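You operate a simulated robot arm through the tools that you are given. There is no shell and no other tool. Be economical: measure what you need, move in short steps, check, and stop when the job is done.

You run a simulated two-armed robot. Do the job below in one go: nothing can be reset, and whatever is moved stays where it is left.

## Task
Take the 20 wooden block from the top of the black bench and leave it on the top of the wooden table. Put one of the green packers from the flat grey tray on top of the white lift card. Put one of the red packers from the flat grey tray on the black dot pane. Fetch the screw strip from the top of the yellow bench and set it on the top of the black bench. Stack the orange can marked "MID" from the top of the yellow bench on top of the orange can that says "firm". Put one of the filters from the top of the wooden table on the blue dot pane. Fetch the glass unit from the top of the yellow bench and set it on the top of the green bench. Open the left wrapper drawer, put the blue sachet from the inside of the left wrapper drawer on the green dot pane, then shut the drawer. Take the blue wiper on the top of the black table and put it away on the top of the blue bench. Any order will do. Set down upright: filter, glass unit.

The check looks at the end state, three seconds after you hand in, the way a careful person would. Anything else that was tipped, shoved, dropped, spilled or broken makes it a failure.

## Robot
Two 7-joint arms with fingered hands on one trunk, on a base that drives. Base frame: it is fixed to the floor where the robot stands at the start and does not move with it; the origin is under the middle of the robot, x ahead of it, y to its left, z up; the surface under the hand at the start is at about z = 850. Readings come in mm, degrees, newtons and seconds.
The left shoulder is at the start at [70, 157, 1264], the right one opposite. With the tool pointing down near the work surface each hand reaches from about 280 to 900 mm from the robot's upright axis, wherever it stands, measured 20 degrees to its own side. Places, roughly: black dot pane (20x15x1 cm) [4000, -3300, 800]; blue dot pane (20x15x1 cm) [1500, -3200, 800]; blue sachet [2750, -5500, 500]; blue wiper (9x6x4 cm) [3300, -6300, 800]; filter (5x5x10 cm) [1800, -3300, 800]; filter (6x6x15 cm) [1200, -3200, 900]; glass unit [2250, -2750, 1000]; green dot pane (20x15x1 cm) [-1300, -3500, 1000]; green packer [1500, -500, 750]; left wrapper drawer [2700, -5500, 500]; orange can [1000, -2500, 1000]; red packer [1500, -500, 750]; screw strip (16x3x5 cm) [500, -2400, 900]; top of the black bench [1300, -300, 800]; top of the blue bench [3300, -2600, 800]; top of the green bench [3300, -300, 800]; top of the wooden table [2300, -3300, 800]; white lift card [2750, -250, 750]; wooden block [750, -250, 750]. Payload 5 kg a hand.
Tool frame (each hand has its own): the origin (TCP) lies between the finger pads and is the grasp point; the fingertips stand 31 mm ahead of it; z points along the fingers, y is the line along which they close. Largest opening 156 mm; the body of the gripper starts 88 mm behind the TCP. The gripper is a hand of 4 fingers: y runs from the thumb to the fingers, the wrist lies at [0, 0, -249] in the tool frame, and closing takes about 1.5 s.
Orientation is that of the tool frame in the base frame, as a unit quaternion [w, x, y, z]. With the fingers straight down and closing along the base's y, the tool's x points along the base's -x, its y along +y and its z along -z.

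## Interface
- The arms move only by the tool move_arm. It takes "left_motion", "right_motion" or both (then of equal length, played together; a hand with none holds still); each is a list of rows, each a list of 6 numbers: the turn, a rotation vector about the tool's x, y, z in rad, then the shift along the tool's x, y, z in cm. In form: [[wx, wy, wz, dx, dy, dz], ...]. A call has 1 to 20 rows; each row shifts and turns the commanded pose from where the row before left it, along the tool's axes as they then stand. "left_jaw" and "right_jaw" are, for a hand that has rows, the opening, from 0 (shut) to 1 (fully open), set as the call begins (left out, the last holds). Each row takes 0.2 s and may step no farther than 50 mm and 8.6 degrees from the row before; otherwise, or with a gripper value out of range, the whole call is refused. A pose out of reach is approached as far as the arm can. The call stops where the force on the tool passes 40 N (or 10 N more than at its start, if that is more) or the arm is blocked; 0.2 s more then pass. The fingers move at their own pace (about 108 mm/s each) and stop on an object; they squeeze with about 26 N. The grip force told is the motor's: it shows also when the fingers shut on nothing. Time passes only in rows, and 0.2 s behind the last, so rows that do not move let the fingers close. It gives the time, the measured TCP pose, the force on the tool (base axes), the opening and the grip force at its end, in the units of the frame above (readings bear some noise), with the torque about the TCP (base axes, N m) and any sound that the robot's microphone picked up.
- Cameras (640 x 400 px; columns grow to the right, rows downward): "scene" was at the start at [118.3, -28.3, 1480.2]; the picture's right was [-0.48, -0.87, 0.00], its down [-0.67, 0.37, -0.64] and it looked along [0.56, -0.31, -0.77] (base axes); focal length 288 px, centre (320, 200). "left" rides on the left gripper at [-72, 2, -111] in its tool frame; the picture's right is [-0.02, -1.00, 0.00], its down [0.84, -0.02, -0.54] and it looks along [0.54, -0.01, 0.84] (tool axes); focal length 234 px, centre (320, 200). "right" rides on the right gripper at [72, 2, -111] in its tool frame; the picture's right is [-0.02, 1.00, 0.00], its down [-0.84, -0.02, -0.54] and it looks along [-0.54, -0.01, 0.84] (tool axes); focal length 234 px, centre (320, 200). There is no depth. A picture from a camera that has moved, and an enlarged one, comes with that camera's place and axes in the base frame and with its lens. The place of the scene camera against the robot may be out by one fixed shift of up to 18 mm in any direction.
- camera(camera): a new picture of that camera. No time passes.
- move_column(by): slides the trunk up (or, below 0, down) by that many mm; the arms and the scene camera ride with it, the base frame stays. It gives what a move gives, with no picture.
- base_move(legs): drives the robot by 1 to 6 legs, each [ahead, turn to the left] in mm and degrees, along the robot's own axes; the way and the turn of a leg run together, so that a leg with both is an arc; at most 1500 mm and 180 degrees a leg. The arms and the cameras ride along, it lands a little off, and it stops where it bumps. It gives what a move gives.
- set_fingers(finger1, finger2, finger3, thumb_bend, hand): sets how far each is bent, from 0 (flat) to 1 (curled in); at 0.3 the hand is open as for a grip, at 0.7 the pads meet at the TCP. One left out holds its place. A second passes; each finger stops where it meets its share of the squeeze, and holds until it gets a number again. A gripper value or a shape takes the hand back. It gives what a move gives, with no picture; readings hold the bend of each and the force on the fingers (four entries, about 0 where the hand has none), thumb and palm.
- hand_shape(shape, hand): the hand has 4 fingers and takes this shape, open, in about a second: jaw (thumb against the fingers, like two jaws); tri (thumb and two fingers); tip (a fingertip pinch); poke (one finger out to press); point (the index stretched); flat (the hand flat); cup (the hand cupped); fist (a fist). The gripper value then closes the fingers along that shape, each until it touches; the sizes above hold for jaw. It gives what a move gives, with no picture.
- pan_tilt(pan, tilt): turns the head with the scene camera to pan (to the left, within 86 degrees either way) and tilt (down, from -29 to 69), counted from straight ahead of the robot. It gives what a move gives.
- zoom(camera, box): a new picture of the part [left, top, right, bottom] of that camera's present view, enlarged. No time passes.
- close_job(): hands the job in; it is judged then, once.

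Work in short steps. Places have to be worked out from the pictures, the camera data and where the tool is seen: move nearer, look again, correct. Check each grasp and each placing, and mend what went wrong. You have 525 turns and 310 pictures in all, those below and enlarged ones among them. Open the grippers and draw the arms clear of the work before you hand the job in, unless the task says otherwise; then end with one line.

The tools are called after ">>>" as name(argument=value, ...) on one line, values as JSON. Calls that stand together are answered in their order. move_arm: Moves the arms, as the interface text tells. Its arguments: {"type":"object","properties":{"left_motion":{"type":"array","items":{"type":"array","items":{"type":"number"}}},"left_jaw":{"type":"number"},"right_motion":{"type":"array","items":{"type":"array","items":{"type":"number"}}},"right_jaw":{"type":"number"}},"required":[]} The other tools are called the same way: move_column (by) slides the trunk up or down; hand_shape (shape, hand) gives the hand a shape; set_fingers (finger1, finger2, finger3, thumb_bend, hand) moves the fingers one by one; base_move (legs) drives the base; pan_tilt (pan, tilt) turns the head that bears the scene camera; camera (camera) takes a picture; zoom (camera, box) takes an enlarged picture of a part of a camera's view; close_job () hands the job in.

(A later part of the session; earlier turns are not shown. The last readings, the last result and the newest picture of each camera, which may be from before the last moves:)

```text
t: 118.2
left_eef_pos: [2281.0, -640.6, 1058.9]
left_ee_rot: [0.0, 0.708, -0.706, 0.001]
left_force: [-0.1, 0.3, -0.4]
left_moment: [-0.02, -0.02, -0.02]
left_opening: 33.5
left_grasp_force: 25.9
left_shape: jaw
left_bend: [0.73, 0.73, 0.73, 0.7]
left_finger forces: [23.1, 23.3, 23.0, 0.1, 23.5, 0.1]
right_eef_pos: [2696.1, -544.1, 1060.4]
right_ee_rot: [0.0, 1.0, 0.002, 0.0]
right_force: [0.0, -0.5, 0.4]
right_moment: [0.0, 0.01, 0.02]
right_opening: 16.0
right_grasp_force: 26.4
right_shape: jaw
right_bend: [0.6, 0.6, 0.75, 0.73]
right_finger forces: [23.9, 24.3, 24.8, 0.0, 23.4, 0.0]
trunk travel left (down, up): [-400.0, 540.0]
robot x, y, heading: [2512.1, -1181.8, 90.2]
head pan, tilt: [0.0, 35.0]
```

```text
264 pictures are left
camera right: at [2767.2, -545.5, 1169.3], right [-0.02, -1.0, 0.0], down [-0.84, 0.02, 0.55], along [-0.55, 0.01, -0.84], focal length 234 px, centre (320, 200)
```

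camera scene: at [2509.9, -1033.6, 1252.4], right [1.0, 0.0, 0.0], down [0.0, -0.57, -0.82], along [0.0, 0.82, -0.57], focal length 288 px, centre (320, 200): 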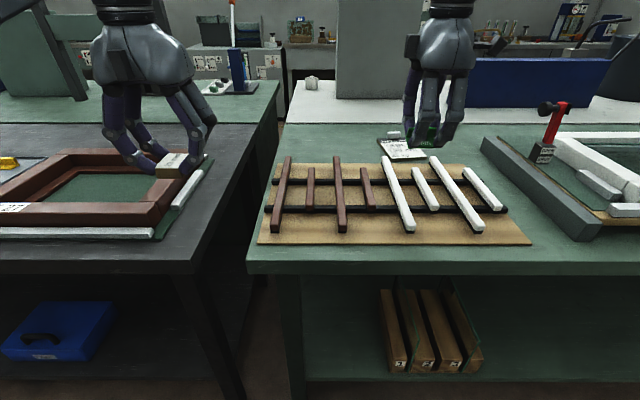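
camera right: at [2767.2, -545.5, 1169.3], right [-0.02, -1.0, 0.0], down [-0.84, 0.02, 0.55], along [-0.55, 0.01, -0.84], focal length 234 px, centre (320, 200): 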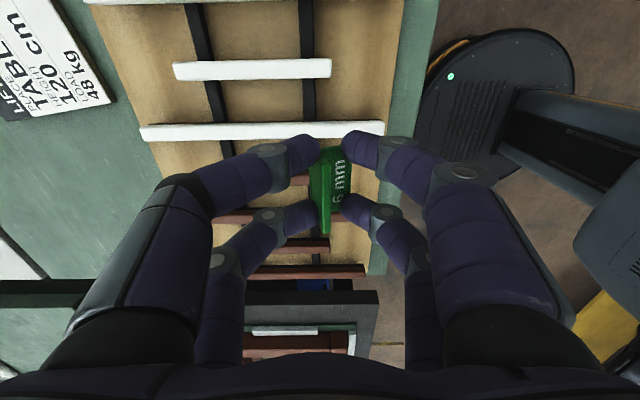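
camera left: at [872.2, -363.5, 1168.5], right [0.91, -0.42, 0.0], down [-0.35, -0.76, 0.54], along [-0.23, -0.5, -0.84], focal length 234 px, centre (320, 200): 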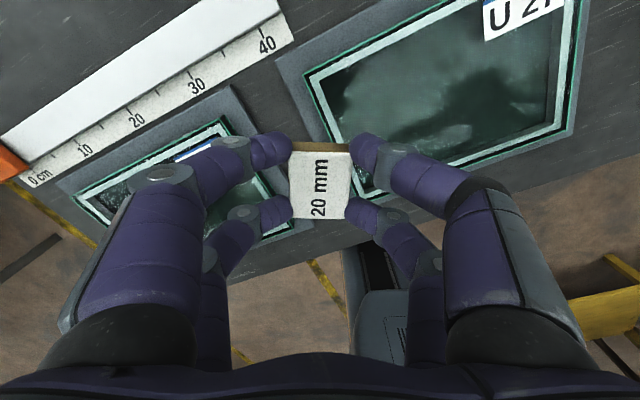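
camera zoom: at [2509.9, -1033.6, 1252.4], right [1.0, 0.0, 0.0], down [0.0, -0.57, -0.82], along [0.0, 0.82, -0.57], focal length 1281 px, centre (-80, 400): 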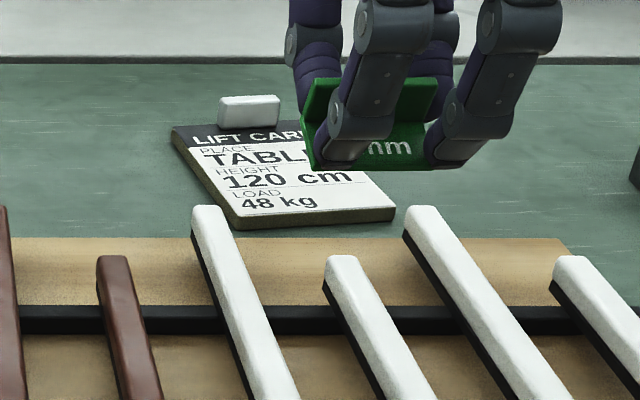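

The lift card's centre is near (2765, −225), front edge y≈−290. I drive 180 mm nearer and move the right hand over it.

>>> base_move(legs=[[180, 0]])

>>> camera(camera="right")

```text
t: 119.7
left_eef_pos: [2280.7, -461.1, 1056.3]
left_ee_rot: [0.0, 0.708, -0.706, 0.0]
left_force: [-0.4, 0.3, -1.1]
left_moment: [-0.05, -0.01, 0.02]
left_opening: 33.2
left_grasp_force: 26.4
left_shape: jaw
left_bend: [0.73, 0.73, 0.73, 0.7]
left_finger forces: [23.1, 23.2, 23.0, 0.0, 23.4, 0.0]
right_eef_pos: [2694.6, -363.3, 1058.8]
right_ee_rot: [0.0, 1.0, 0.003, -0.001]
right_force: [0.6, -0.1, 0.2]
right_moment: [-0.05, -0.04, -0.01]
right_opening: 16.2
right_grasp_force: 25.8
right_shape: jaw
right_bend: [0.6, 0.6, 0.75, 0.73]
right_finger forces: [23.9, 24.3, 24.9, 0.0, 23.6, 0.0]
trunk travel left (down, up): [-400.0, 540.0]
robot x, y, heading: [2505.8, -1004.2, 90.0]
head pan, tilt: [0.0, 35.0]
```

```text
263 pictures are left
camera right: at [2765.8, -364.4, 1168.6], right [-0.02, -1.0, 0.0], down [-0.84, 0.02, 0.55], along [-0.55, 0.01, -0.84], focal length 234 px, centre (320, 200)
```

right: 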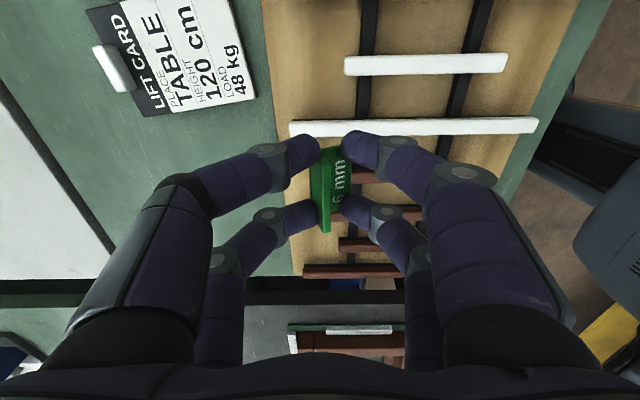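

Card spans x 2715–2807, y −278 to −131. I bring the packer over (2761, −218) at z≈960.

>>> move_arm(right_motion=[[0, 0, 0, 1.33, -2.9, 2], [0, 0, 0, 1.33, -2.9, 2], [0, 0, 0, 1.33, -2.9, 2], [0, 0, 0, 1.33, -2.9, 2], [0, 0, 0, 1.33, -2.9, 2], [0, 0, 0, 0, 0, 0]])

>>> camera(camera="right")

```text
t: 121.1
left_eef_pos: [2280.8, -461.4, 1057.7]
left_ee_rot: [0.001, 0.708, -0.706, 0.001]
left_force: [-0.3, 0.0, -0.5]
left_moment: [0.01, -0.03, 0.04]
left_opening: 33.6
left_grasp_force: 26.3
left_shape: jaw
left_bend: [0.73, 0.73, 0.73, 0.7]
left_finger forces: [23.1, 23.2, 22.9, 0.1, 23.5, 0.0]
right_eef_pos: [2769.6, -244.8, 953.0]
right_ee_rot: [-0.001, 1.0, 0.003, 0.0]
right_force: [-0.5, -0.3, 0.0]
right_moment: [0.01, 0.03, -0.04]
right_opening: 15.9
right_grasp_force: 25.7
right_shape: jaw
right_bend: [0.6, 0.6, 0.75, 0.73]
right_finger forces: [23.9, 24.4, 25.3, 0.1, 23.2, 0.0]
right hand out of reach, approached as far as the arm can: row 4, 5
trunk travel left (down, up): [-400.0, 540.0]
robot x, y, heading: [2510.2, -1000.6, 90.0]
head pan, tilt: [0.0, 35.0]
```

```text
262 pictures are left
camera right: at [2841.1, -247.5, 1062.7], right [-0.02, -1.0, 0.0], down [-0.84, 0.01, 0.55], along [-0.55, 0.01, -0.84], focal length 234 px, centre (320, 200)
```

right: 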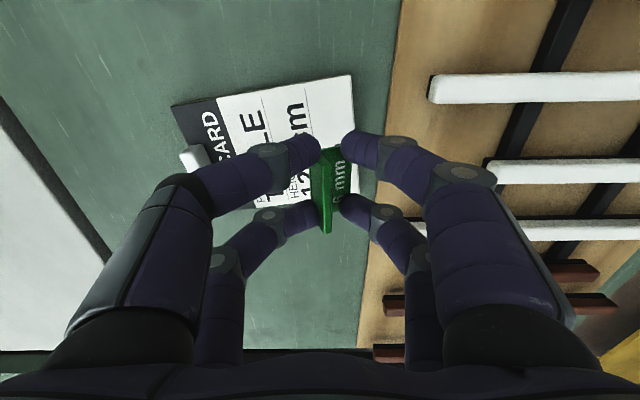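

Slightly short of ideal; I drive 35 mm nearer to get the packer further onto the card, then lower.

>>> base_move(legs=[[35, 0]])

>>> move_arm(right_motion=[[0, 0, 0, 0, 0, 2], [0, 0, 0, 0, 0, 1.5], [0, 0, 0, 0, 0, 0]])

>>> camera(camera="right")

>>> zoom(camera="scene", box=[340, 110, 480, 200])

```text
t: 121.9
left_eef_pos: [2280.4, -427.9, 1057.6]
left_ee_rot: [0.0, 0.709, -0.706, 0.0]
left_force: [0.3, -0.6, -0.6]
left_moment: [0.01, 0.0, 0.02]
left_opening: 33.4
left_grasp_force: 25.5
left_shape: jaw
left_bend: [0.73, 0.73, 0.73, 0.7]
left_finger forces: [23.1, 23.3, 23.0, 0.0, 23.5, 0.0]
right_eef_pos: [2769.4, -211.1, 953.4]
right_ee_rot: [-0.001, 1.0, 0.003, -0.001]
right_force: [0.0, -0.1, 0.0]
right_moment: [0.03, -0.02, 0.0]
right_opening: 16.1
right_grasp_force: 26.1
right_shape: jaw
right_bend: [0.6, 0.6, 0.75, 0.73]
right_finger forces: [23.9, 24.4, 25.4, 0.0, 23.2, 0.0]
trunk travel left (down, up): [-400.0, 540.0]
robot x, y, heading: [2510.5, -966.9, 90.3]
head pan, tilt: [0.0, 35.0]
```

```text
t: 122.7
left_eef_pos: [2279.8, -428.1, 1058.2]
left_ee_rot: [0.0, 0.709, -0.706, -0.001]
left_force: [1.1, 0.3, -0.7]
left_moment: [0.05, 0.0, -0.01]
left_opening: 33.4
left_grasp_force: 25.9
left_shape: jaw
left_bend: [0.73, 0.73, 0.73, 0.7]
left_finger forces: [23.2, 23.2, 22.9, 0.0, 23.5, 0.1]
right_eef_pos: [2771.0, -212.2, 918.0]
right_ee_rot: [-0.002, 1.0, 0.003, -0.002]
right_force: [-0.3, 0.6, -0.2]
right_moment: [0.0, 0.0, 0.02]
right_opening: 15.8
right_grasp_force: 26.0
right_shape: jaw
right_bend: [0.6, 0.6, 0.75, 0.73]
right_finger forces: [23.9, 24.7, 25.5, 0.0, 23.2, 0.0]
trunk travel left (down, up): [-400.0, 540.0]
robot x, y, heading: [2511.9, -966.9, 90.3]
head pan, tilt: [0.0, 35.0]
```

```text
261 pictures are left
camera right: at [2841.7, -213.8, 1027.4], right [-0.02, -1.0, 0.0], down [-0.84, 0.01, 0.55], along [-0.55, 0.01, -0.84], focal length 234 px, centre (320, 200)
```

right: 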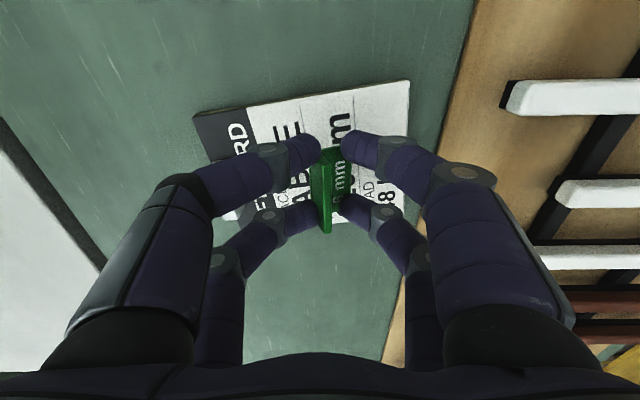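

```text
4.44 times, centred on (410, 155) of scene
camera zoom: at [2509.3, -820.2, 1252.5], right [1.0, 0.0, 0.0], down [0.0, -0.57, -0.82], along [0.0, 0.82, -0.57], focal length 1281 px, centre (-80, 400)
```

zoom: 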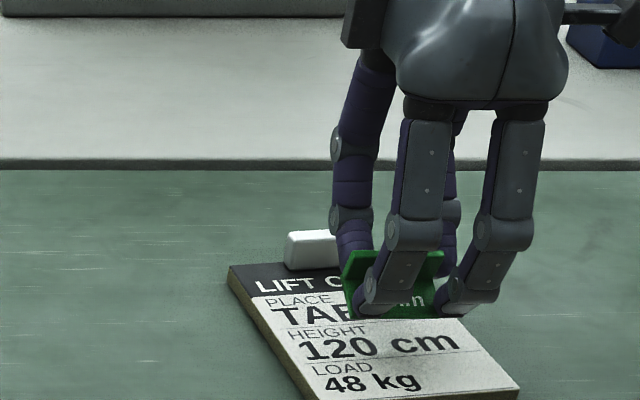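

Centred over the card. Lower gently until contact.

>>> move_arm(right_motion=[[0, 0, 0, 0, 0, 0.6], [0, 0, 0, 0, 0, 0.6], [0, 0, 0, 0, 0, 0]])

>>> move_arm(right_motion=[[0, 0, 0, 0, 0, 0.4], [0, 0, 0, 0, 0, 0]])

>>> zoom(camera="scene", box=[360, 130, 460, 200])

```text
t: 123.5
left_eef_pos: [2281.1, -427.7, 1057.2]
left_ee_rot: [0.0, 0.708, -0.706, 0.0]
left_force: [-0.2, -0.3, -0.5]
left_moment: [-0.04, 0.01, 0.02]
left_opening: 33.6
left_grasp_force: 26.4
left_shape: jaw
left_bend: [0.73, 0.73, 0.73, 0.7]
left_finger forces: [23.0, 23.5, 22.9, 0.0, 23.5, 0.0]
right_eef_pos: [2771.1, -211.6, 906.6]
right_ee_rot: [0.0, 1.0, 0.002, -0.002]
right_force: [0.5, 0.7, -0.3]
right_moment: [0.02, 0.0, 0.01]
right_opening: 16.0
right_grasp_force: 25.6
right_shape: jaw
right_bend: [0.6, 0.6, 0.75, 0.73]
right_finger forces: [23.9, 24.7, 25.6, 0.0, 23.1, 0.0]
trunk travel left (down, up): [-400.0, 540.0]
robot x, y, heading: [2510.5, -963.7, 90.2]
head pan, tilt: [0.0, 35.0]
```

```text
t: 124.1
left_eef_pos: [2280.6, -427.1, 1058.3]
left_ee_rot: [0.0, 0.708, -0.706, 0.0]
left_force: [1.3, 0.4, -1.6]
left_moment: [-0.01, -0.01, -0.01]
left_opening: 33.1
left_grasp_force: 26.0
left_shape: jaw
left_bend: [0.73, 0.73, 0.73, 0.7]
left_finger forces: [23.1, 23.3, 22.9, 0.0, 23.5, 0.0]
right_eef_pos: [2769.3, -210.9, 901.8]
right_ee_rot: [0.0, 1.0, 0.002, -0.001]
right_force: [0.0, 0.1, -0.3]
right_moment: [0.04, -0.01, -0.02]
right_opening: 16.0
right_grasp_force: 26.4
right_shape: jaw
right_bend: [0.6, 0.6, 0.75, 0.73]
right_finger forces: [24.0, 24.6, 25.6, 0.0, 23.2, 0.0]
trunk travel left (down, up): [-400.0, 540.0]
robot x, y, heading: [2509.8, -965.8, 90.4]
head pan, tilt: [0.0, 35.0]
```

```text
5.71 times, centred on (410, 165) of scene
camera zoom: at [2509.2, -819.5, 1252.4], right [1.0, 0.0, 0.0], down [0.0, -0.57, -0.82], along [0.0, 0.82, -0.57], focal length 1647 px, centre (-194, 400)
```

zoom: 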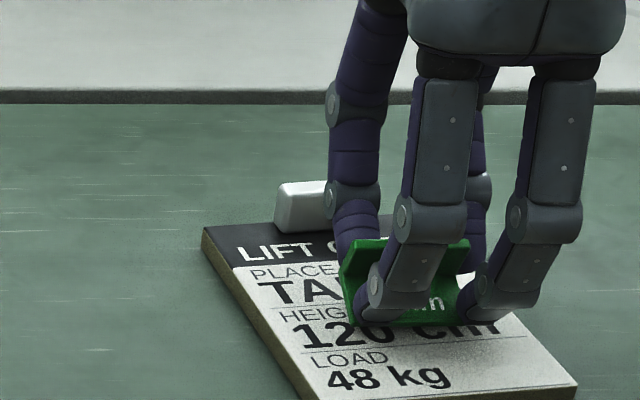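

Nearly touching. Lower a few more mm.

>>> move_arm(right_motion=[[0, 0, 0, 0, 0, 0.3], [0, 0, 0, 0, 0, 0.3], [0, 0, 0, 0, 0, 0]])

```text
t: 124.9
left_eef_pos: [2280.7, -428.9, 1059.1]
left_ee_rot: [0.0, 0.709, -0.706, -0.001]
left_force: [-0.1, -0.5, -1.0]
left_moment: [0.0, -0.01, -0.05]
left_opening: 33.4
left_grasp_force: 25.9
left_shape: jaw
left_bend: [0.73, 0.73, 0.73, 0.7]
left_finger forces: [23.0, 23.3, 22.9, 0.0, 23.5, 0.0]
right_eef_pos: [2768.8, -212.0, 899.5]
right_ee_rot: [-0.002, 1.0, 0.001, -0.002]
right_force: [2.1, 0.7, 13.3]
right_moment: [-0.22, 0.03, 0.07]
right_opening: 16.2
right_grasp_force: 25.8
right_shape: jaw
right_bend: [0.6, 0.6, 0.75, 0.73]
right_finger forces: [22.6, 22.9, 27.1, 0.0, 24.5, 0.0]
trunk travel left (down, up): [-400.0, 540.0]
robot x, y, heading: [2505.0, -965.4, 90.1]
head pan, tilt: [0.0, 35.0]
```

Contact (13 N). Open moderately and rise straight up.

>>> move_arm(right_motion=[[0, 0, 0, 0, 0, -0.1], [0, 0, 0, 0, 0, 0], [0, 0, 0, 0, 0, 0], [0, 0, 0, 0, 0, 0], [0, 0, 0, 0, 0, -0.5], [0, 0, 0, 0, 0, -2], [0, 0, 0, 0, 0, -4], [0, 0, 0, 0, 0, -4], [0, 0, 0, 0, 0, 0]], right_jaw=0.4)

>>> zoom(camera="scene", box=[340, 120, 480, 220])

>>> camera(camera="right")

```text
t: 126.9
left_eef_pos: [2280.8, -427.7, 1057.7]
left_ee_rot: [0.0, 0.708, -0.706, 0.0]
left_force: [0.1, 0.3, -1.0]
left_moment: [-0.02, 0.0, -0.01]
left_opening: 33.7
left_grasp_force: 25.4
left_shape: jaw
left_bend: [0.73, 0.73, 0.73, 0.7]
left_finger forces: [23.1, 23.3, 22.8, 0.1, 23.4, 0.1]
right_eef_pos: [2774.2, -220.3, 999.6]
right_ee_rot: [-0.002, 1.0, 0.002, -0.002]
right_force: [0.3, 0.2, 0.4]
right_moment: [-0.01, 0.03, 0.01]
right_opening: 62.0
right_grasp_force: 0.1
right_shape: jaw
right_bend: [0.73, 0.73, 0.73, 0.7]
right_finger forces: [0.1, 0.0, 0.1, 0.1, 0.0, 0.1]
right hand out of reach, approached as far as the arm can: row 8
trunk travel left (down, up): [-400.0, 540.0]
robot x, y, heading: [2509.1, -969.1, 89.8]
head pan, tilt: [0.0, 35.0]
```

```text
4.00 times, centred on (410, 170) of scene
camera zoom: at [2509.3, -818.8, 1252.3], right [1.0, 0.0, 0.0], down [0.0, -0.57, -0.82], along [0.0, 0.82, -0.57], focal length 1153 px, centre (-40, 320)
```

zoom: 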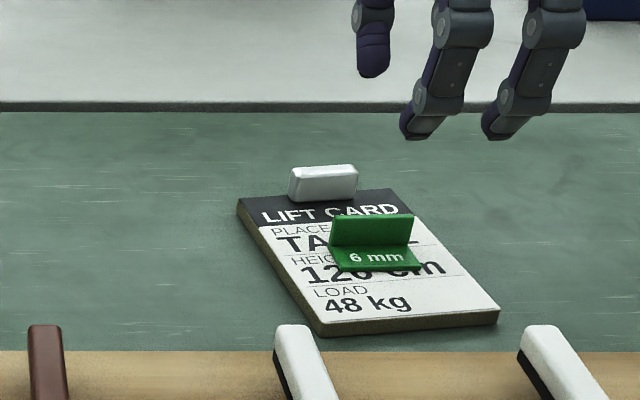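

```text
257 pictures are left
camera right: at [2844.9, -222.3, 1108.7], right [-0.02, -1.0, 0.0], down [-0.84, 0.01, 0.55], along [-0.55, 0.01, -0.84], focal length 234 px, centre (320, 200)
```

right: 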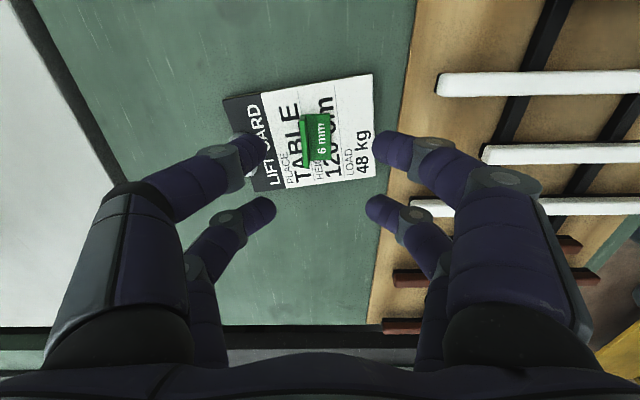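

The green packer sits well on the lift card. I raise the hand and go back to the tray for a red packer.

>>> move_arm(right_motion=[[0, 0, 0, -2, 4, -2], [0, 0, 0, -2, 4, -2], [0, 0, 0, -2, 4, -2], [0, 0, 0, 0, 0, 0]])

>>> base_move(legs=[[-160, 0], [0, 90], [1200, 0], [0, -90]])

>>> camera(camera="right")

>>> camera(camera="scene")

```text
t: 127.9
left_eef_pos: [2282.4, -425.9, 1056.5]
left_ee_rot: [0.001, 0.708, -0.706, 0.0]
left_force: [0.0, 0.3, -1.0]
left_moment: [-0.05, 0.01, -0.03]
left_opening: 33.1
left_grasp_force: 25.9
left_shape: jaw
left_bend: [0.73, 0.73, 0.73, 0.7]
left_finger forces: [23.1, 23.3, 22.9, 0.0, 23.6, 0.0]
right_eef_pos: [2714.1, -339.9, 1057.5]
right_ee_rot: [0.0, 1.0, 0.002, -0.001]
right_force: [-0.2, 1.2, -0.6]
right_moment: [-0.06, 0.03, 0.01]
right_opening: 61.9
right_grasp_force: 0.0
right_shape: jaw
right_bend: [0.73, 0.73, 0.73, 0.7]
right_finger forces: [0.0, 0.0, 0.1, 0.0, 0.0, 0.1]
trunk travel left (down, up): [-400.0, 540.0]
robot x, y, heading: [2508.9, -968.0, 90.3]
head pan, tilt: [0.0, 35.0]
```

```text
t: 142.6
left_eef_pos: [1074.2, -588.8, 1059.0]
left_ee_rot: [0.0, 0.714, -0.7, 0.0]
left_force: [-0.4, 0.3, 0.8]
left_moment: [0.01, 0.05, 0.01]
left_opening: 33.1
left_grasp_force: 25.8
left_shape: jaw
left_bend: [0.73, 0.73, 0.73, 0.7]
left_finger forces: [23.0, 23.2, 22.8, 0.0, 23.3, 0.1]
right_eef_pos: [1504.9, -495.3, 1059.5]
right_ee_rot: [-0.001, 1.0, 0.01, -0.002]
right_force: [-0.4, -0.4, 0.0]
right_moment: [0.02, 0.03, 0.0]
right_opening: 62.2
right_grasp_force: 0.0
right_shape: jaw
right_bend: [0.73, 0.73, 0.73, 0.7]
right_finger forces: [0.1, 0.0, 0.0, 0.0, 0.0, 0.0]
trunk travel left (down, up): [-400.0, 540.0]
robot x, y, heading: [1311.5, -1122.0, 91.1]
head pan, tilt: [0.0, 35.0]
```

```text
256 pictures are left
camera right: at [1576.7, -495.5, 1168.9], right [0.0, -1.0, 0.0], down [-0.84, 0.0, 0.55], along [-0.55, 0.0, -0.84], focal length 234 px, centre (320, 200)
```

right: 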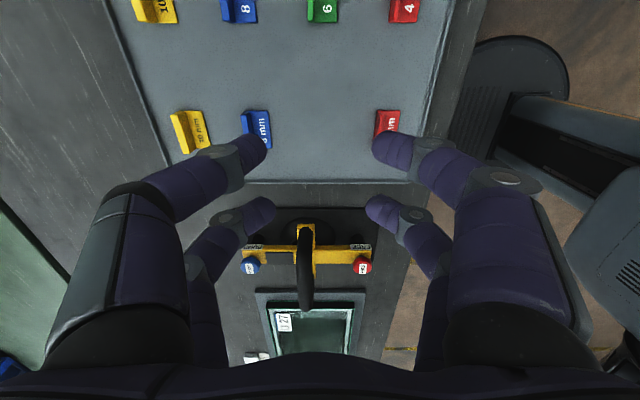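

```text
255 pictures are left
camera scene: at [1309.1, -976.3, 1252.4], right [1.0, 0.02, 0.0], down [0.01, -0.57, -0.82], along [-0.02, 0.82, -0.57], focal length 288 px, centre (320, 200)
```

scene: 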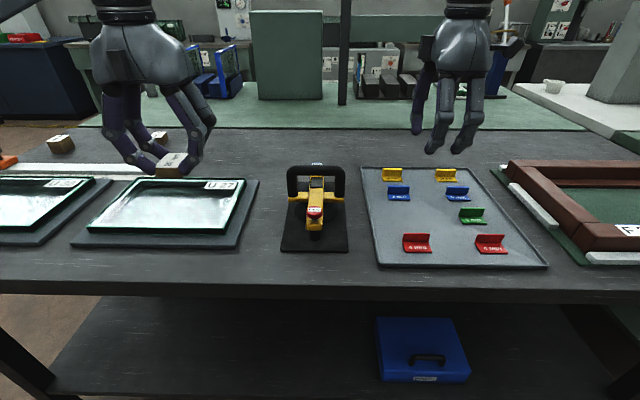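

Red packer flange near (1500, −570). I move over it and down to z≈940.

>>> move_arm(right_motion=[[0, 0, 0, -0.2, 2.6, 3], [0, 0, 0, -0.2, 2.6, 3], [0, 0, 0, -0.1, 2.6, 3], [0, 0, 0, 0, 0, 3], [0, 0, 0, 0, 0, 0]])

>>> camera(camera="right")

```text
t: 143.8
left_eef_pos: [1072.4, -588.1, 1059.5]
left_ee_rot: [0.0, 0.714, -0.7, -0.001]
left_force: [0.0, -0.7, -0.3]
left_moment: [0.02, 0.01, 0.01]
left_opening: 33.2
left_grasp_force: 26.4
left_shape: jaw
left_bend: [0.73, 0.73, 0.73, 0.7]
left_finger forces: [23.0, 23.2, 22.8, 0.1, 23.3, 0.0]
right_eef_pos: [1501.9, -572.6, 939.5]
right_ee_rot: [-0.002, 1.0, 0.01, -0.001]
right_force: [-0.6, 1.0, 0.0]
right_moment: [0.0, -0.06, 0.0]
right_opening: 62.1
right_grasp_force: 0.1
right_shape: jaw
right_bend: [0.73, 0.73, 0.73, 0.7]
right_finger forces: [0.0, 0.1, 0.0, 0.0, 0.0, 0.0]
trunk travel left (down, up): [-400.0, 540.0]
robot x, y, heading: [1312.6, -1122.8, 91.0]
head pan, tilt: [0.0, 35.0]
```

```text
254 pictures are left
camera right: at [1573.3, -573.9, 1049.0], right [0.0, -1.0, 0.0], down [-0.84, 0.0, 0.55], along [-0.55, 0.0, -0.84], focal length 234 px, centre (320, 200)
```

right: 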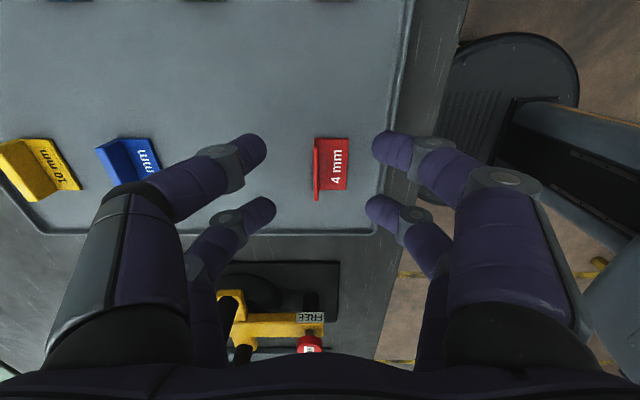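

Shift −10 mm x, −5 mm y and lower to z≈890.

>>> move_arm(right_motion=[[0, 0, 0, -1, 0.45, 2.5], [0, 0, 0, 0, 0, 1.7], [0, 0, 0, 0, 0, 0.8], [0, 0, 0, 0, 0, 0]])

>>> move_arm(right_motion=[[0, 0, 0, 0, 0, 0], [0, 0, 0, 0, 0, 0], [0, 0, 0, 0, 0, 0], [0, 0, 0, 0, 0, 0], [0, 0, 0, 0, 0, 0], [0, 0, 0, 0, 0, 0]], right_jaw=0)

>>> zoom(camera="right", box=[200, 80, 440, 280])

```text
t: 144.8
left_eef_pos: [1072.5, -588.0, 1058.0]
left_ee_rot: [0.0, 0.714, -0.7, 0.0]
left_force: [-0.6, -0.6, 0.3]
left_moment: [-0.03, -0.01, 0.01]
left_opening: 32.9
left_grasp_force: 26.1
left_shape: jaw
left_bend: [0.73, 0.73, 0.73, 0.7]
left_finger forces: [22.9, 23.2, 22.8, 0.0, 23.3, 0.0]
right_eef_pos: [1491.1, -577.4, 888.6]
right_ee_rot: [-0.002, 1.0, 0.011, -0.002]
right_force: [-0.2, 0.4, -0.7]
right_moment: [-0.01, 0.0, -0.01]
right_opening: 62.2
right_grasp_force: 0.1
right_shape: jaw
right_bend: [0.73, 0.73, 0.73, 0.7]
right_finger forces: [0.0, 0.1, 0.0, 0.0, 0.0, 0.0]
trunk travel left (down, up): [-400.0, 540.0]
robot x, y, heading: [1312.4, -1120.6, 91.4]
head pan, tilt: [0.0, 35.0]
```

```text
t: 146.2
left_eef_pos: [1073.9, -588.9, 1059.1]
left_ee_rot: [-0.001, 0.715, -0.699, 0.0]
left_force: [0.6, 0.8, -1.7]
left_moment: [0.01, -0.01, -0.02]
left_opening: 33.0
left_grasp_force: 26.1
left_shape: jaw
left_bend: [0.73, 0.73, 0.73, 0.7]
left_finger forces: [23.0, 23.1, 22.8, 0.0, 23.3, 0.1]
right_eef_pos: [1491.3, -577.9, 890.4]
right_ee_rot: [-0.002, 1.0, 0.01, -0.002]
right_force: [1.0, -2.7, 12.9]
right_moment: [-0.36, 0.42, 0.09]
right_opening: 7.1
right_grasp_force: 25.8
right_shape: jaw
right_bend: [0.66, 0.63, 0.73, 0.75]
right_finger forces: [22.4, 24.8, 38.5, 0.0, 0.0, 0.1]
trunk travel left (down, up): [-400.0, 540.0]
robot x, y, heading: [1311.8, -1120.2, 91.4]
head pan, tilt: [0.0, 35.0]
```

```text
2.00 times, centred on (320, 180) of right
camera zoom: at [1562.8, -579.5, 999.9], right [0.0, -1.0, 0.0], down [-0.84, 0.0, 0.55], along [-0.55, 0.01, -0.84], focal length 468 px, centre (320, 240)
```

zoom: 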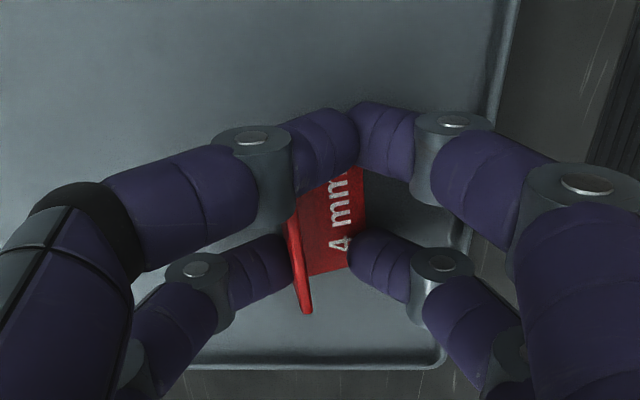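

Only one pair caught it. Reopen, rise and look.

>>> move_arm(right_motion=[[0, 0, 0, 0, 0, 0], [0, 0, 0, 0, 0, 0], [0, 0, 0, 0, 0, 0], [0, 0, 0, 0, 0, 0], [0, 0, 0, 0, 0, -2], [0, 0, 0, 0, 0, -2], [0, 0, 0, 0, 0, 0]], right_jaw=0.42)

>>> camera(camera="right")

```text
t: 147.8
left_eef_pos: [1074.1, -587.6, 1057.7]
left_ee_rot: [0.0, 0.714, -0.7, 0.0]
left_force: [0.7, -0.3, 0.4]
left_moment: [-0.04, 0.05, 0.03]
left_opening: 33.0
left_grasp_force: 25.8
left_shape: jaw
left_bend: [0.73, 0.73, 0.73, 0.7]
left_finger forces: [23.0, 23.2, 22.8, 0.0, 23.3, 0.1]
right_eef_pos: [1491.7, -578.6, 930.3]
right_ee_rot: [0.0, 1.0, 0.011, -0.001]
right_force: [0.3, 0.9, -1.2]
right_moment: [0.02, 0.02, -0.03]
right_opening: 65.0
right_grasp_force: 0.1
right_shape: jaw
right_bend: [0.73, 0.73, 0.73, 0.7]
right_finger forces: [0.0, 0.0, 0.0, 0.1, 0.1, 0.0]
trunk travel left (down, up): [-400.0, 540.0]
robot x, y, heading: [1310.6, -1122.0, 91.2]
head pan, tilt: [0.0, 35.0]
```

```text
252 pictures are left
camera right: at [1563.0, -578.7, 1039.7], right [0.0, -1.0, 0.0], down [-0.84, 0.0, 0.55], along [-0.55, 0.0, -0.84], focal length 234 px, centre (320, 200)
```

right: 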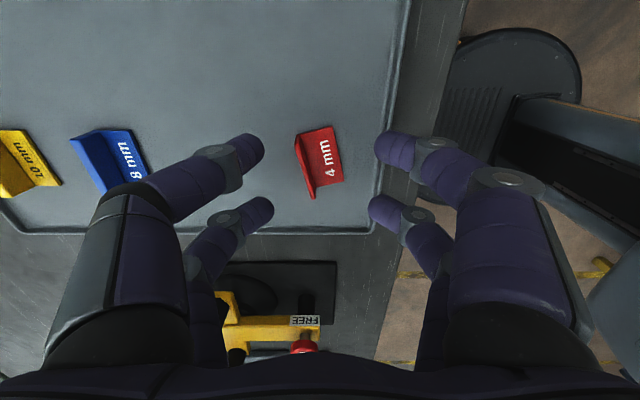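

The packer turned ~13° ccw. I turn the hand to match, centre on its flange (≈(1483, −567)), and lower to z≈893.

>>> move_arm(right_motion=[[0, 0, -0.12, 0, 0, 0], [0, 0, -0.115, 0, 0, 0], [0, 0, 0, -0.1, -1.3, 0], [0, 0, 0, 0, 0, 2], [0, 0, 0, 0, 0, 1.7], [0, 0, 0, 0, 0, 0]], right_jaw=0.3)

>>> zoom(camera="right", box=[200, 80, 440, 280])

```text
t: 149.2
left_eef_pos: [1073.3, -588.3, 1058.8]
left_ee_rot: [-0.001, 0.714, -0.7, 0.0]
left_force: [-0.1, -0.5, -0.8]
left_moment: [0.03, 0.02, 0.01]
left_opening: 33.2
left_grasp_force: 26.3
left_shape: jaw
left_bend: [0.73, 0.73, 0.73, 0.7]
left_finger forces: [23.0, 23.2, 22.8, 0.0, 23.2, 0.0]
right_eef_pos: [1488.1, -564.1, 892.3]
right_ee_rot: [-0.001, 0.992, 0.129, -0.001]
right_force: [0.1, -0.5, 0.0]
right_moment: [0.01, 0.0, -0.02]
right_opening: 47.1
right_grasp_force: 0.0
right_shape: jaw
right_bend: [0.73, 0.73, 0.73, 0.7]
right_finger forces: [0.1, 0.0, 0.0, 0.1, 0.1, 0.1]
trunk travel left (down, up): [-400.0, 540.0]
robot x, y, heading: [1311.6, -1122.3, 91.2]
head pan, tilt: [0.0, 35.0]
```

```text
2.00 times, centred on (320, 180) of right
camera zoom: at [1556.8, -548.9, 1001.9], right [0.23, -0.97, 0.0], down [-0.81, -0.19, 0.55], along [-0.53, -0.12, -0.84], focal length 468 px, centre (320, 240)
```

zoom: 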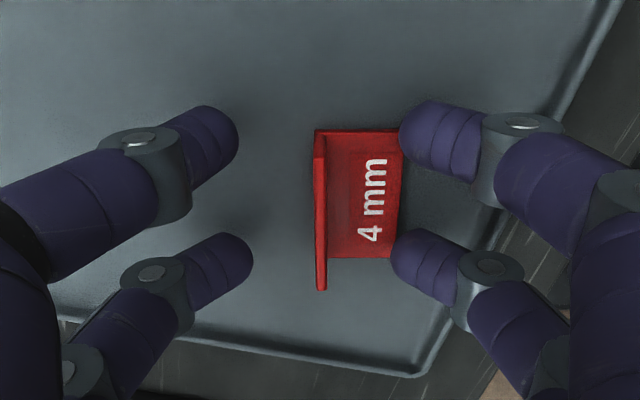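

Perfect alignment with the flange on the closing plane. Close.

>>> move_arm(right_motion=[[0, 0, 0, 0, 0, 0], [0, 0, 0, 0, 0, 0], [0, 0, 0, 0, 0, 0], [0, 0, 0, 0, 0, 0], [0, 0, 0, 0, 0, 0], [0, 0, 0, 0, 0, 0]], right_jaw=0)

>>> zoom(camera="right", box=[200, 80, 440, 280])

```text
t: 150.6
left_eef_pos: [1072.5, -588.2, 1058.5]
left_ee_rot: [-0.001, 0.714, -0.7, 0.0]
left_force: [-0.2, 0.8, -0.9]
left_moment: [0.01, 0.0, -0.02]
left_opening: 33.1
left_grasp_force: 26.4
left_shape: jaw
left_bend: [0.73, 0.73, 0.73, 0.7]
left_finger forces: [23.0, 23.2, 22.8, 0.1, 23.3, 0.1]
right_eef_pos: [1488.2, -565.2, 893.4]
right_ee_rot: [-0.002, 0.992, 0.128, -0.002]
right_force: [0.0, 0.3, 0.5]
right_moment: [0.0, -0.01, -0.03]
right_opening: 0.0
right_grasp_force: 26.1
right_shape: jaw
right_bend: [0.7, 0.7, 0.7, 0.71]
right_finger forces: [0.0, 23.2, 24.2, 0.1, 0.1, 0.0]
trunk travel left (down, up): [-400.0, 540.0]
robot x, y, heading: [1310.5, -1121.1, 91.3]
head pan, tilt: [0.0, 35.0]
```

```text
2.00 times, centred on (320, 180) of right
camera zoom: at [1556.8, -548.7, 1002.0], right [0.23, -0.97, 0.0], down [-0.81, -0.19, 0.55], along [-0.53, -0.12, -0.84], focal length 468 px, centre (320, 240)
```

zoom: 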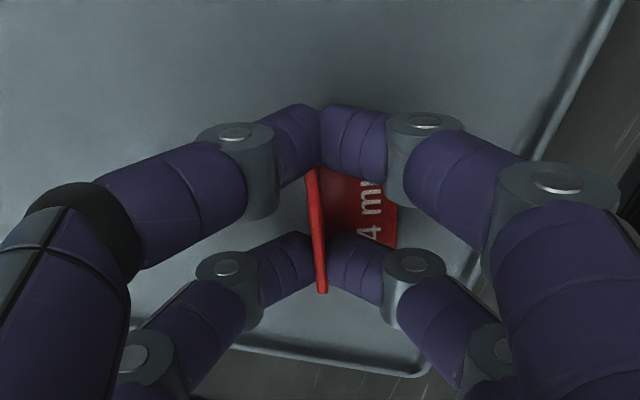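

Only the far pair holds. Reopen, shift 6 mm along the flange, 2–3 mm lower, and close again.

>>> move_arm(right_motion=[[0, 0, 0, 0, 0, 0], [0, 0, 0, 0, 0, 0], [0, 0, 0, 0, 0, 0], [0, 0, 0, 0, 0, 0], [0, 0, 0, -0.6, 0, 0], [0, 0, 0, 0, 0, 0.25], [0, 0, 0, 0, 0, 0]], right_jaw=0.3)

>>> zoom(camera="right", box=[200, 80, 440, 280])

>>> move_arm(right_motion=[[0, 0, 0, 0, 0, 0], [0, 0, 0, 0, 0, 0], [0, 0, 0, 0, 0, 0], [0, 0, 0, 0, 0, 0], [0, 0, 0, 0, 0, 0], [0, 0, 0, 0, 0, 0]], right_jaw=0)

>>> zoom(camera="right", box=[200, 80, 440, 280])

```text
t: 152.2
left_eef_pos: [1073.3, -587.2, 1057.7]
left_ee_rot: [0.0, 0.715, -0.699, 0.0]
left_force: [-0.5, -0.9, -0.7]
left_moment: [-0.01, -0.02, 0.01]
left_opening: 32.7
left_grasp_force: 26.5
left_shape: jaw
left_bend: [0.73, 0.73, 0.73, 0.7]
left_finger forces: [23.0, 23.1, 22.8, 0.0, 23.3, 0.0]
right_eef_pos: [1481.6, -565.4, 890.0]
right_ee_rot: [-0.002, 0.992, 0.127, -0.002]
right_force: [1.2, 1.1, 0.4]
right_moment: [-0.01, -0.01, 0.0]
right_opening: 46.6
right_grasp_force: 0.0
right_shape: jaw
right_bend: [0.74, 0.74, 0.74, 0.7]
right_finger forces: [0.1, 0.0, 0.1, 0.0, 0.0, 0.1]
trunk travel left (down, up): [-400.0, 540.0]
robot x, y, heading: [1312.3, -1121.8, 91.1]
head pan, tilt: [0.0, 35.0]
```

```text
2.00 times, centred on (320, 180) of right
camera zoom: at [1550.7, -550.0, 999.6], right [0.23, -0.97, 0.0], down [-0.81, -0.19, 0.55], along [-0.53, -0.12, -0.84], focal length 468 px, centre (320, 240)
```

zoom: 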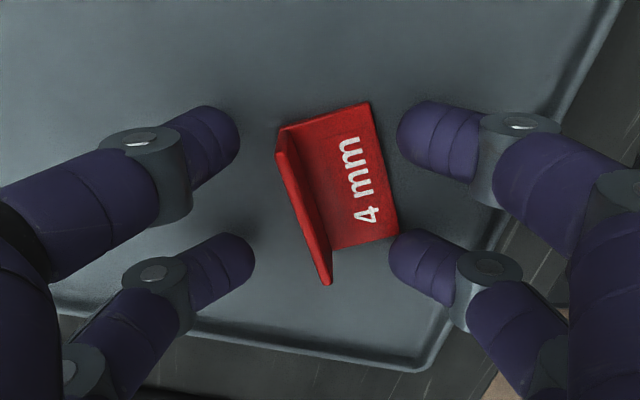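

```text
t: 153.6
left_eef_pos: [1072.9, -588.6, 1057.7]
left_ee_rot: [0.0, 0.714, -0.7, 0.001]
left_force: [0.0, -0.1, -0.1]
left_moment: [0.0, 0.0, -0.02]
left_opening: 33.2
left_grasp_force: 26.5
left_shape: jaw
left_bend: [0.73, 0.73, 0.73, 0.7]
left_finger forces: [22.9, 23.2, 22.9, 0.0, 23.4, 0.0]
right_eef_pos: [1480.4, -566.1, 891.0]
right_ee_rot: [-0.002, 0.992, 0.129, -0.001]
right_force: [0.4, 6.8, 14.4]
right_moment: [0.0, -0.14, 0.11]
right_opening: 18.7
right_grasp_force: 25.9
right_shape: jaw
right_bend: [0.71, 0.71, 0.74, 0.73]
right_finger forces: [22.2, 22.5, 26.8, 0.0, 28.5, 0.1]
trunk travel left (down, up): [-400.0, 540.0]
robot x, y, heading: [1310.9, -1122.2, 91.0]
head pan, tilt: [0.0, 35.0]
```

```text
2.00 times, centred on (320, 180) of right
camera zoom: at [1550.4, -549.9, 1000.7], right [0.23, -0.97, -0.01], down [-0.81, -0.2, 0.55], along [-0.53, -0.12, -0.84], focal length 468 px, centre (320, 240)
```

zoom: 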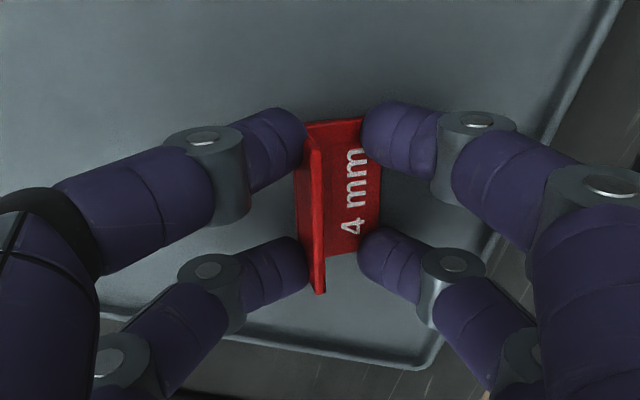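

Same hold as the green one now, all four fingers loaded. Lift and check.

>>> move_arm(right_motion=[[0, 0, 0, 0, 0, -1.5], [0, 0, 0, 0, 0, -4], [0, 0, 0, 0, 0, -4.5], [0, 0, 0, 0, 0, -4.5], [0, 0, 0, 0, 0, -2.5], [0, 0, 0, 0, 0, 0]])

>>> zoom(camera="right", box=[200, 80, 440, 280])

```text
t: 155.0
left_eef_pos: [1073.9, -587.5, 1058.4]
left_ee_rot: [-0.001, 0.715, -0.7, 0.001]
left_force: [0.1, -0.3, -0.2]
left_moment: [0.0, 0.0, -0.04]
left_opening: 33.2
left_grasp_force: 26.2
left_shape: jaw
left_bend: [0.73, 0.73, 0.73, 0.7]
left_finger forces: [23.0, 23.2, 22.8, 0.0, 23.4, 0.0]
right_eef_pos: [1481.9, -565.8, 1060.2]
right_ee_rot: [-0.001, 0.992, 0.128, -0.001]
right_force: [0.9, -0.1, 0.4]
right_moment: [-0.01, 0.0, 0.03]
right_opening: 17.6
right_grasp_force: 26.2
right_shape: jaw
right_bend: [0.6, 0.6, 0.75, 0.73]
right_finger forces: [24.2, 24.4, 24.6, 0.0, 23.9, 0.0]
trunk travel left (down, up): [-400.0, 540.0]
robot x, y, heading: [1310.8, -1121.8, 91.1]
head pan, tilt: [0.0, 35.0]
```

```text
2.00 times, centred on (320, 180) of right
camera zoom: at [1551.4, -550.8, 1170.0], right [0.23, -0.97, 0.0], down [-0.81, -0.19, 0.55], along [-0.53, -0.12, -0.84], focal length 468 px, centre (320, 240)
```

zoom: 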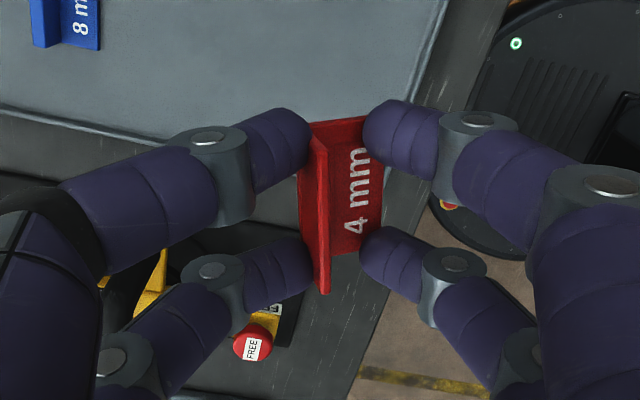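

Both items are held. Now I back off and turn to face the other rows (−y) to find the way to the wooden table.

>>> base_move(legs=[[-100, 0], [0, -91], [700, 0], [0, -80]])

>>> pan_tilt(pan=0, tilt=20)

>>> camera(camera="scene")

>>> pan_tilt(pan=50, tilt=20)

>>> camera(camera="scene")

```text
t: 166.9
left_eef_pos: [2339.4, -1700.1, 1058.1]
left_ee_rot: [0.001, 0.637, 0.771, 0.0]
left_force: [0.5, 0.1, -0.9]
left_moment: [0.0, -0.01, -0.04]
left_opening: 32.9
left_grasp_force: 26.3
left_shape: jaw
left_bend: [0.73, 0.73, 0.73, 0.7]
left_finger forces: [22.8, 23.1, 22.7, 0.0, 23.2, 0.1]
right_eef_pos: [1941.5, -1790.3, 1060.1]
right_ee_rot: [0.002, -0.211, 0.977, 0.0]
right_force: [-0.4, 0.2, -0.5]
right_moment: [0.02, -0.05, 0.03]
right_opening: 17.4
right_grasp_force: 25.8
right_shape: jaw
right_bend: [0.6, 0.6, 0.75, 0.73]
right_finger forces: [24.7, 24.8, 25.5, 0.1, 24.9, 0.1]
trunk travel left (down, up): [-400.0, 540.0]
robot x, y, heading: [2014.8, -1215.8, -79.0]
head pan, tilt: [0.0, 35.0]
```

```text
t: 167.6
left_eef_pos: [2340.4, -1700.3, 1057.9]
left_ee_rot: [0.0, 0.637, 0.771, -0.001]
left_force: [0.6, 0.1, 0.1]
left_moment: [0.01, 0.03, 0.0]
left_opening: 33.0
left_grasp_force: 25.9
left_shape: jaw
left_bend: [0.73, 0.73, 0.73, 0.7]
left_finger forces: [22.9, 23.0, 22.7, 0.1, 23.3, 0.0]
right_eef_pos: [1940.3, -1790.7, 1060.0]
right_ee_rot: [0.002, -0.21, 0.978, 0.0]
right_force: [-0.2, 0.9, 0.4]
right_moment: [0.01, -0.02, -0.02]
right_opening: 17.0
right_grasp_force: 26.2
right_shape: jaw
right_bend: [0.6, 0.6, 0.75, 0.73]
right_finger forces: [24.6, 24.8, 25.5, 0.0, 24.8, 0.0]
trunk travel left (down, up): [-400.0, 540.0]
robot x, y, heading: [2010.4, -1216.4, -79.1]
head pan, tilt: [0.0, 20.0]
```

```text
246 pictures are left
camera scene: at [2043.3, -1344.5, 1276.2], right [-0.98, -0.19, 0.0], down [-0.07, 0.34, -0.94], along [0.18, -0.92, -0.34], focal length 288 px, centre (320, 200)
```

scene: 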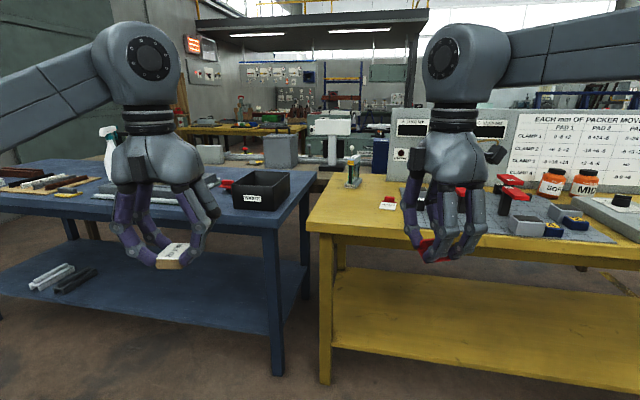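

```text
t: 168.8
left_eef_pos: [2340.1, -1701.0, 1057.7]
left_ee_rot: [0.001, 0.637, 0.771, 0.0]
left_force: [-0.3, 0.3, -1.8]
left_moment: [0.0, -0.01, 0.0]
left_opening: 33.4
left_grasp_force: 26.0
left_shape: jaw
left_bend: [0.73, 0.73, 0.73, 0.7]
left_finger forces: [22.9, 23.0, 22.6, 0.0, 23.2, 0.0]
right_eef_pos: [1940.9, -1790.5, 1059.4]
right_ee_rot: [0.001, -0.211, 0.978, -0.001]
right_force: [0.9, 0.6, -0.8]
right_moment: [0.01, 0.0, 0.0]
right_opening: 17.6
right_grasp_force: 26.2
right_shape: jaw
right_bend: [0.6, 0.6, 0.75, 0.73]
right_finger forces: [24.7, 24.9, 25.3, 0.0, 24.8, 0.0]
trunk travel left (down, up): [-400.0, 540.0]
robot x, y, heading: [2017.6, -1216.1, -79.4]
head pan, tilt: [50.0, 20.0]
```

```text
245 pictures are left
camera scene: at [2107.0, -1298.5, 1276.2], right [-0.49, -0.87, 0.0], down [-0.3, 0.17, -0.94], along [0.82, -0.46, -0.34], focal length 288 px, centre (320, 200)
```

scene: 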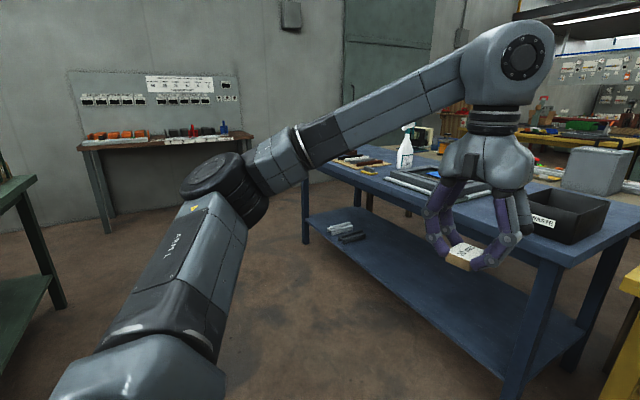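

Yellow and blue benches form one row; the way around is the west end (x < 400). I drive there and look south.

>>> base_move(legs=[[0, -101], [1200, 0], [1150, 0], [0, 90], [900, 0]])

>>> pan_tilt(pan=30, tilt=22)

>>> camera(camera="scene")

>>> pan_tilt(pan=-30, tilt=22)

>>> camera(camera="scene")

```text
t: 192.8
left_eef_pos: [-113.0, -2644.9, 1057.1]
left_ee_rot: [0.0, 0.706, 0.709, 0.0]
left_force: [0.5, -0.3, -0.6]
left_moment: [0.0, 0.01, 0.0]
left_opening: 32.8
left_grasp_force: 26.3
left_shape: jaw
left_bend: [0.73, 0.73, 0.73, 0.7]
left_finger forces: [22.8, 23.0, 22.6, 0.0, 23.0, 0.0]
right_eef_pos: [-521.5, -2657.1, 1059.5]
right_ee_rot: [0.001, -0.119, 0.993, -0.001]
right_force: [-0.3, 0.5, 0.0]
right_moment: [-0.01, -0.02, 0.01]
right_opening: 13.0
right_grasp_force: 26.1
right_shape: jaw
right_bend: [0.73, 0.73, 0.75, 0.73]
right_finger forces: [20.1, 19.4, 20.6, 0.0, 15.7, 0.0]
trunk travel left (down, up): [-400.0, 540.0]
robot x, y, heading: [-340.8, -2104.3, -90.2]
head pan, tilt: [50.0, 20.0]
```

```text
t: 193.7
left_eef_pos: [-112.9, -2645.1, 1057.7]
left_ee_rot: [0.0, 0.706, 0.708, -0.001]
left_force: [-0.4, 0.0, -0.3]
left_moment: [0.0, -0.02, -0.03]
left_opening: 32.5
left_grasp_force: 25.7
left_shape: jaw
left_bend: [0.73, 0.73, 0.73, 0.7]
left_finger forces: [22.7, 22.9, 22.6, 0.1, 22.8, 0.0]
right_eef_pos: [-520.6, -2659.2, 1060.4]
right_ee_rot: [0.001, -0.119, 0.993, -0.001]
right_force: [-0.2, -0.5, -0.5]
right_moment: [0.0, -0.02, 0.04]
right_opening: 12.9
right_grasp_force: 26.0
right_shape: jaw
right_bend: [0.73, 0.73, 0.75, 0.73]
right_finger forces: [20.1, 19.4, 20.7, 0.0, 15.7, 0.0]
trunk travel left (down, up): [-400.0, 540.0]
robot x, y, heading: [-339.6, -2103.2, -89.7]
head pan, tilt: [30.0, 22.0]
```

```text
244 pictures are left
camera scene: at [-292.8, -2225.8, 1273.0], right [-0.86, -0.5, 0.0], down [-0.19, 0.32, -0.93], along [0.47, -0.8, -0.37], focal length 288 px, centre (320, 200)
```

scene: 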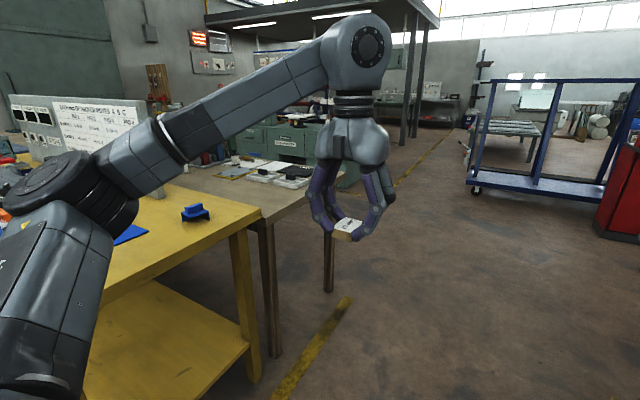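

```text
t: 195.0
left_eef_pos: [-112.6, -2644.3, 1058.9]
left_ee_rot: [0.0, 0.706, 0.708, 0.0]
left_force: [1.1, 0.0, -0.8]
left_moment: [-0.03, 0.01, -0.01]
left_opening: 32.4
left_grasp_force: 25.3
left_shape: jaw
left_bend: [0.73, 0.73, 0.73, 0.7]
left_finger forces: [22.8, 23.0, 22.5, 0.0, 22.9, 0.0]
right_eef_pos: [-521.4, -2659.0, 1060.7]
right_ee_rot: [0.001, -0.119, 0.993, -0.001]
right_force: [-0.3, -0.2, 0.6]
right_moment: [0.03, 0.0, -0.01]
right_opening: 13.1
right_grasp_force: 25.6
right_shape: jaw
right_bend: [0.73, 0.73, 0.75, 0.73]
right_finger forces: [20.1, 19.6, 20.6, 0.1, 15.7, 0.1]
trunk travel left (down, up): [-400.0, 540.0]
robot x, y, heading: [-340.3, -2103.8, -90.2]
head pan, tilt: [-30.0, 22.0]
```

```text
243 pictures are left
camera scene: at [-385.6, -2226.2, 1273.0], right [-0.87, 0.5, 0.0], down [0.19, 0.33, -0.93], along [-0.46, -0.8, -0.37], focal length 288 px, centre (320, 200)
```

scene: 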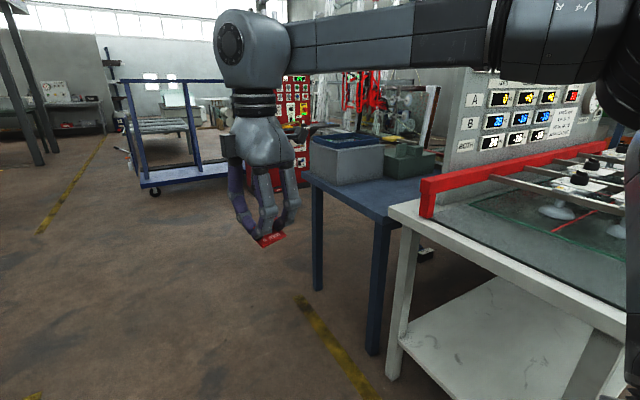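

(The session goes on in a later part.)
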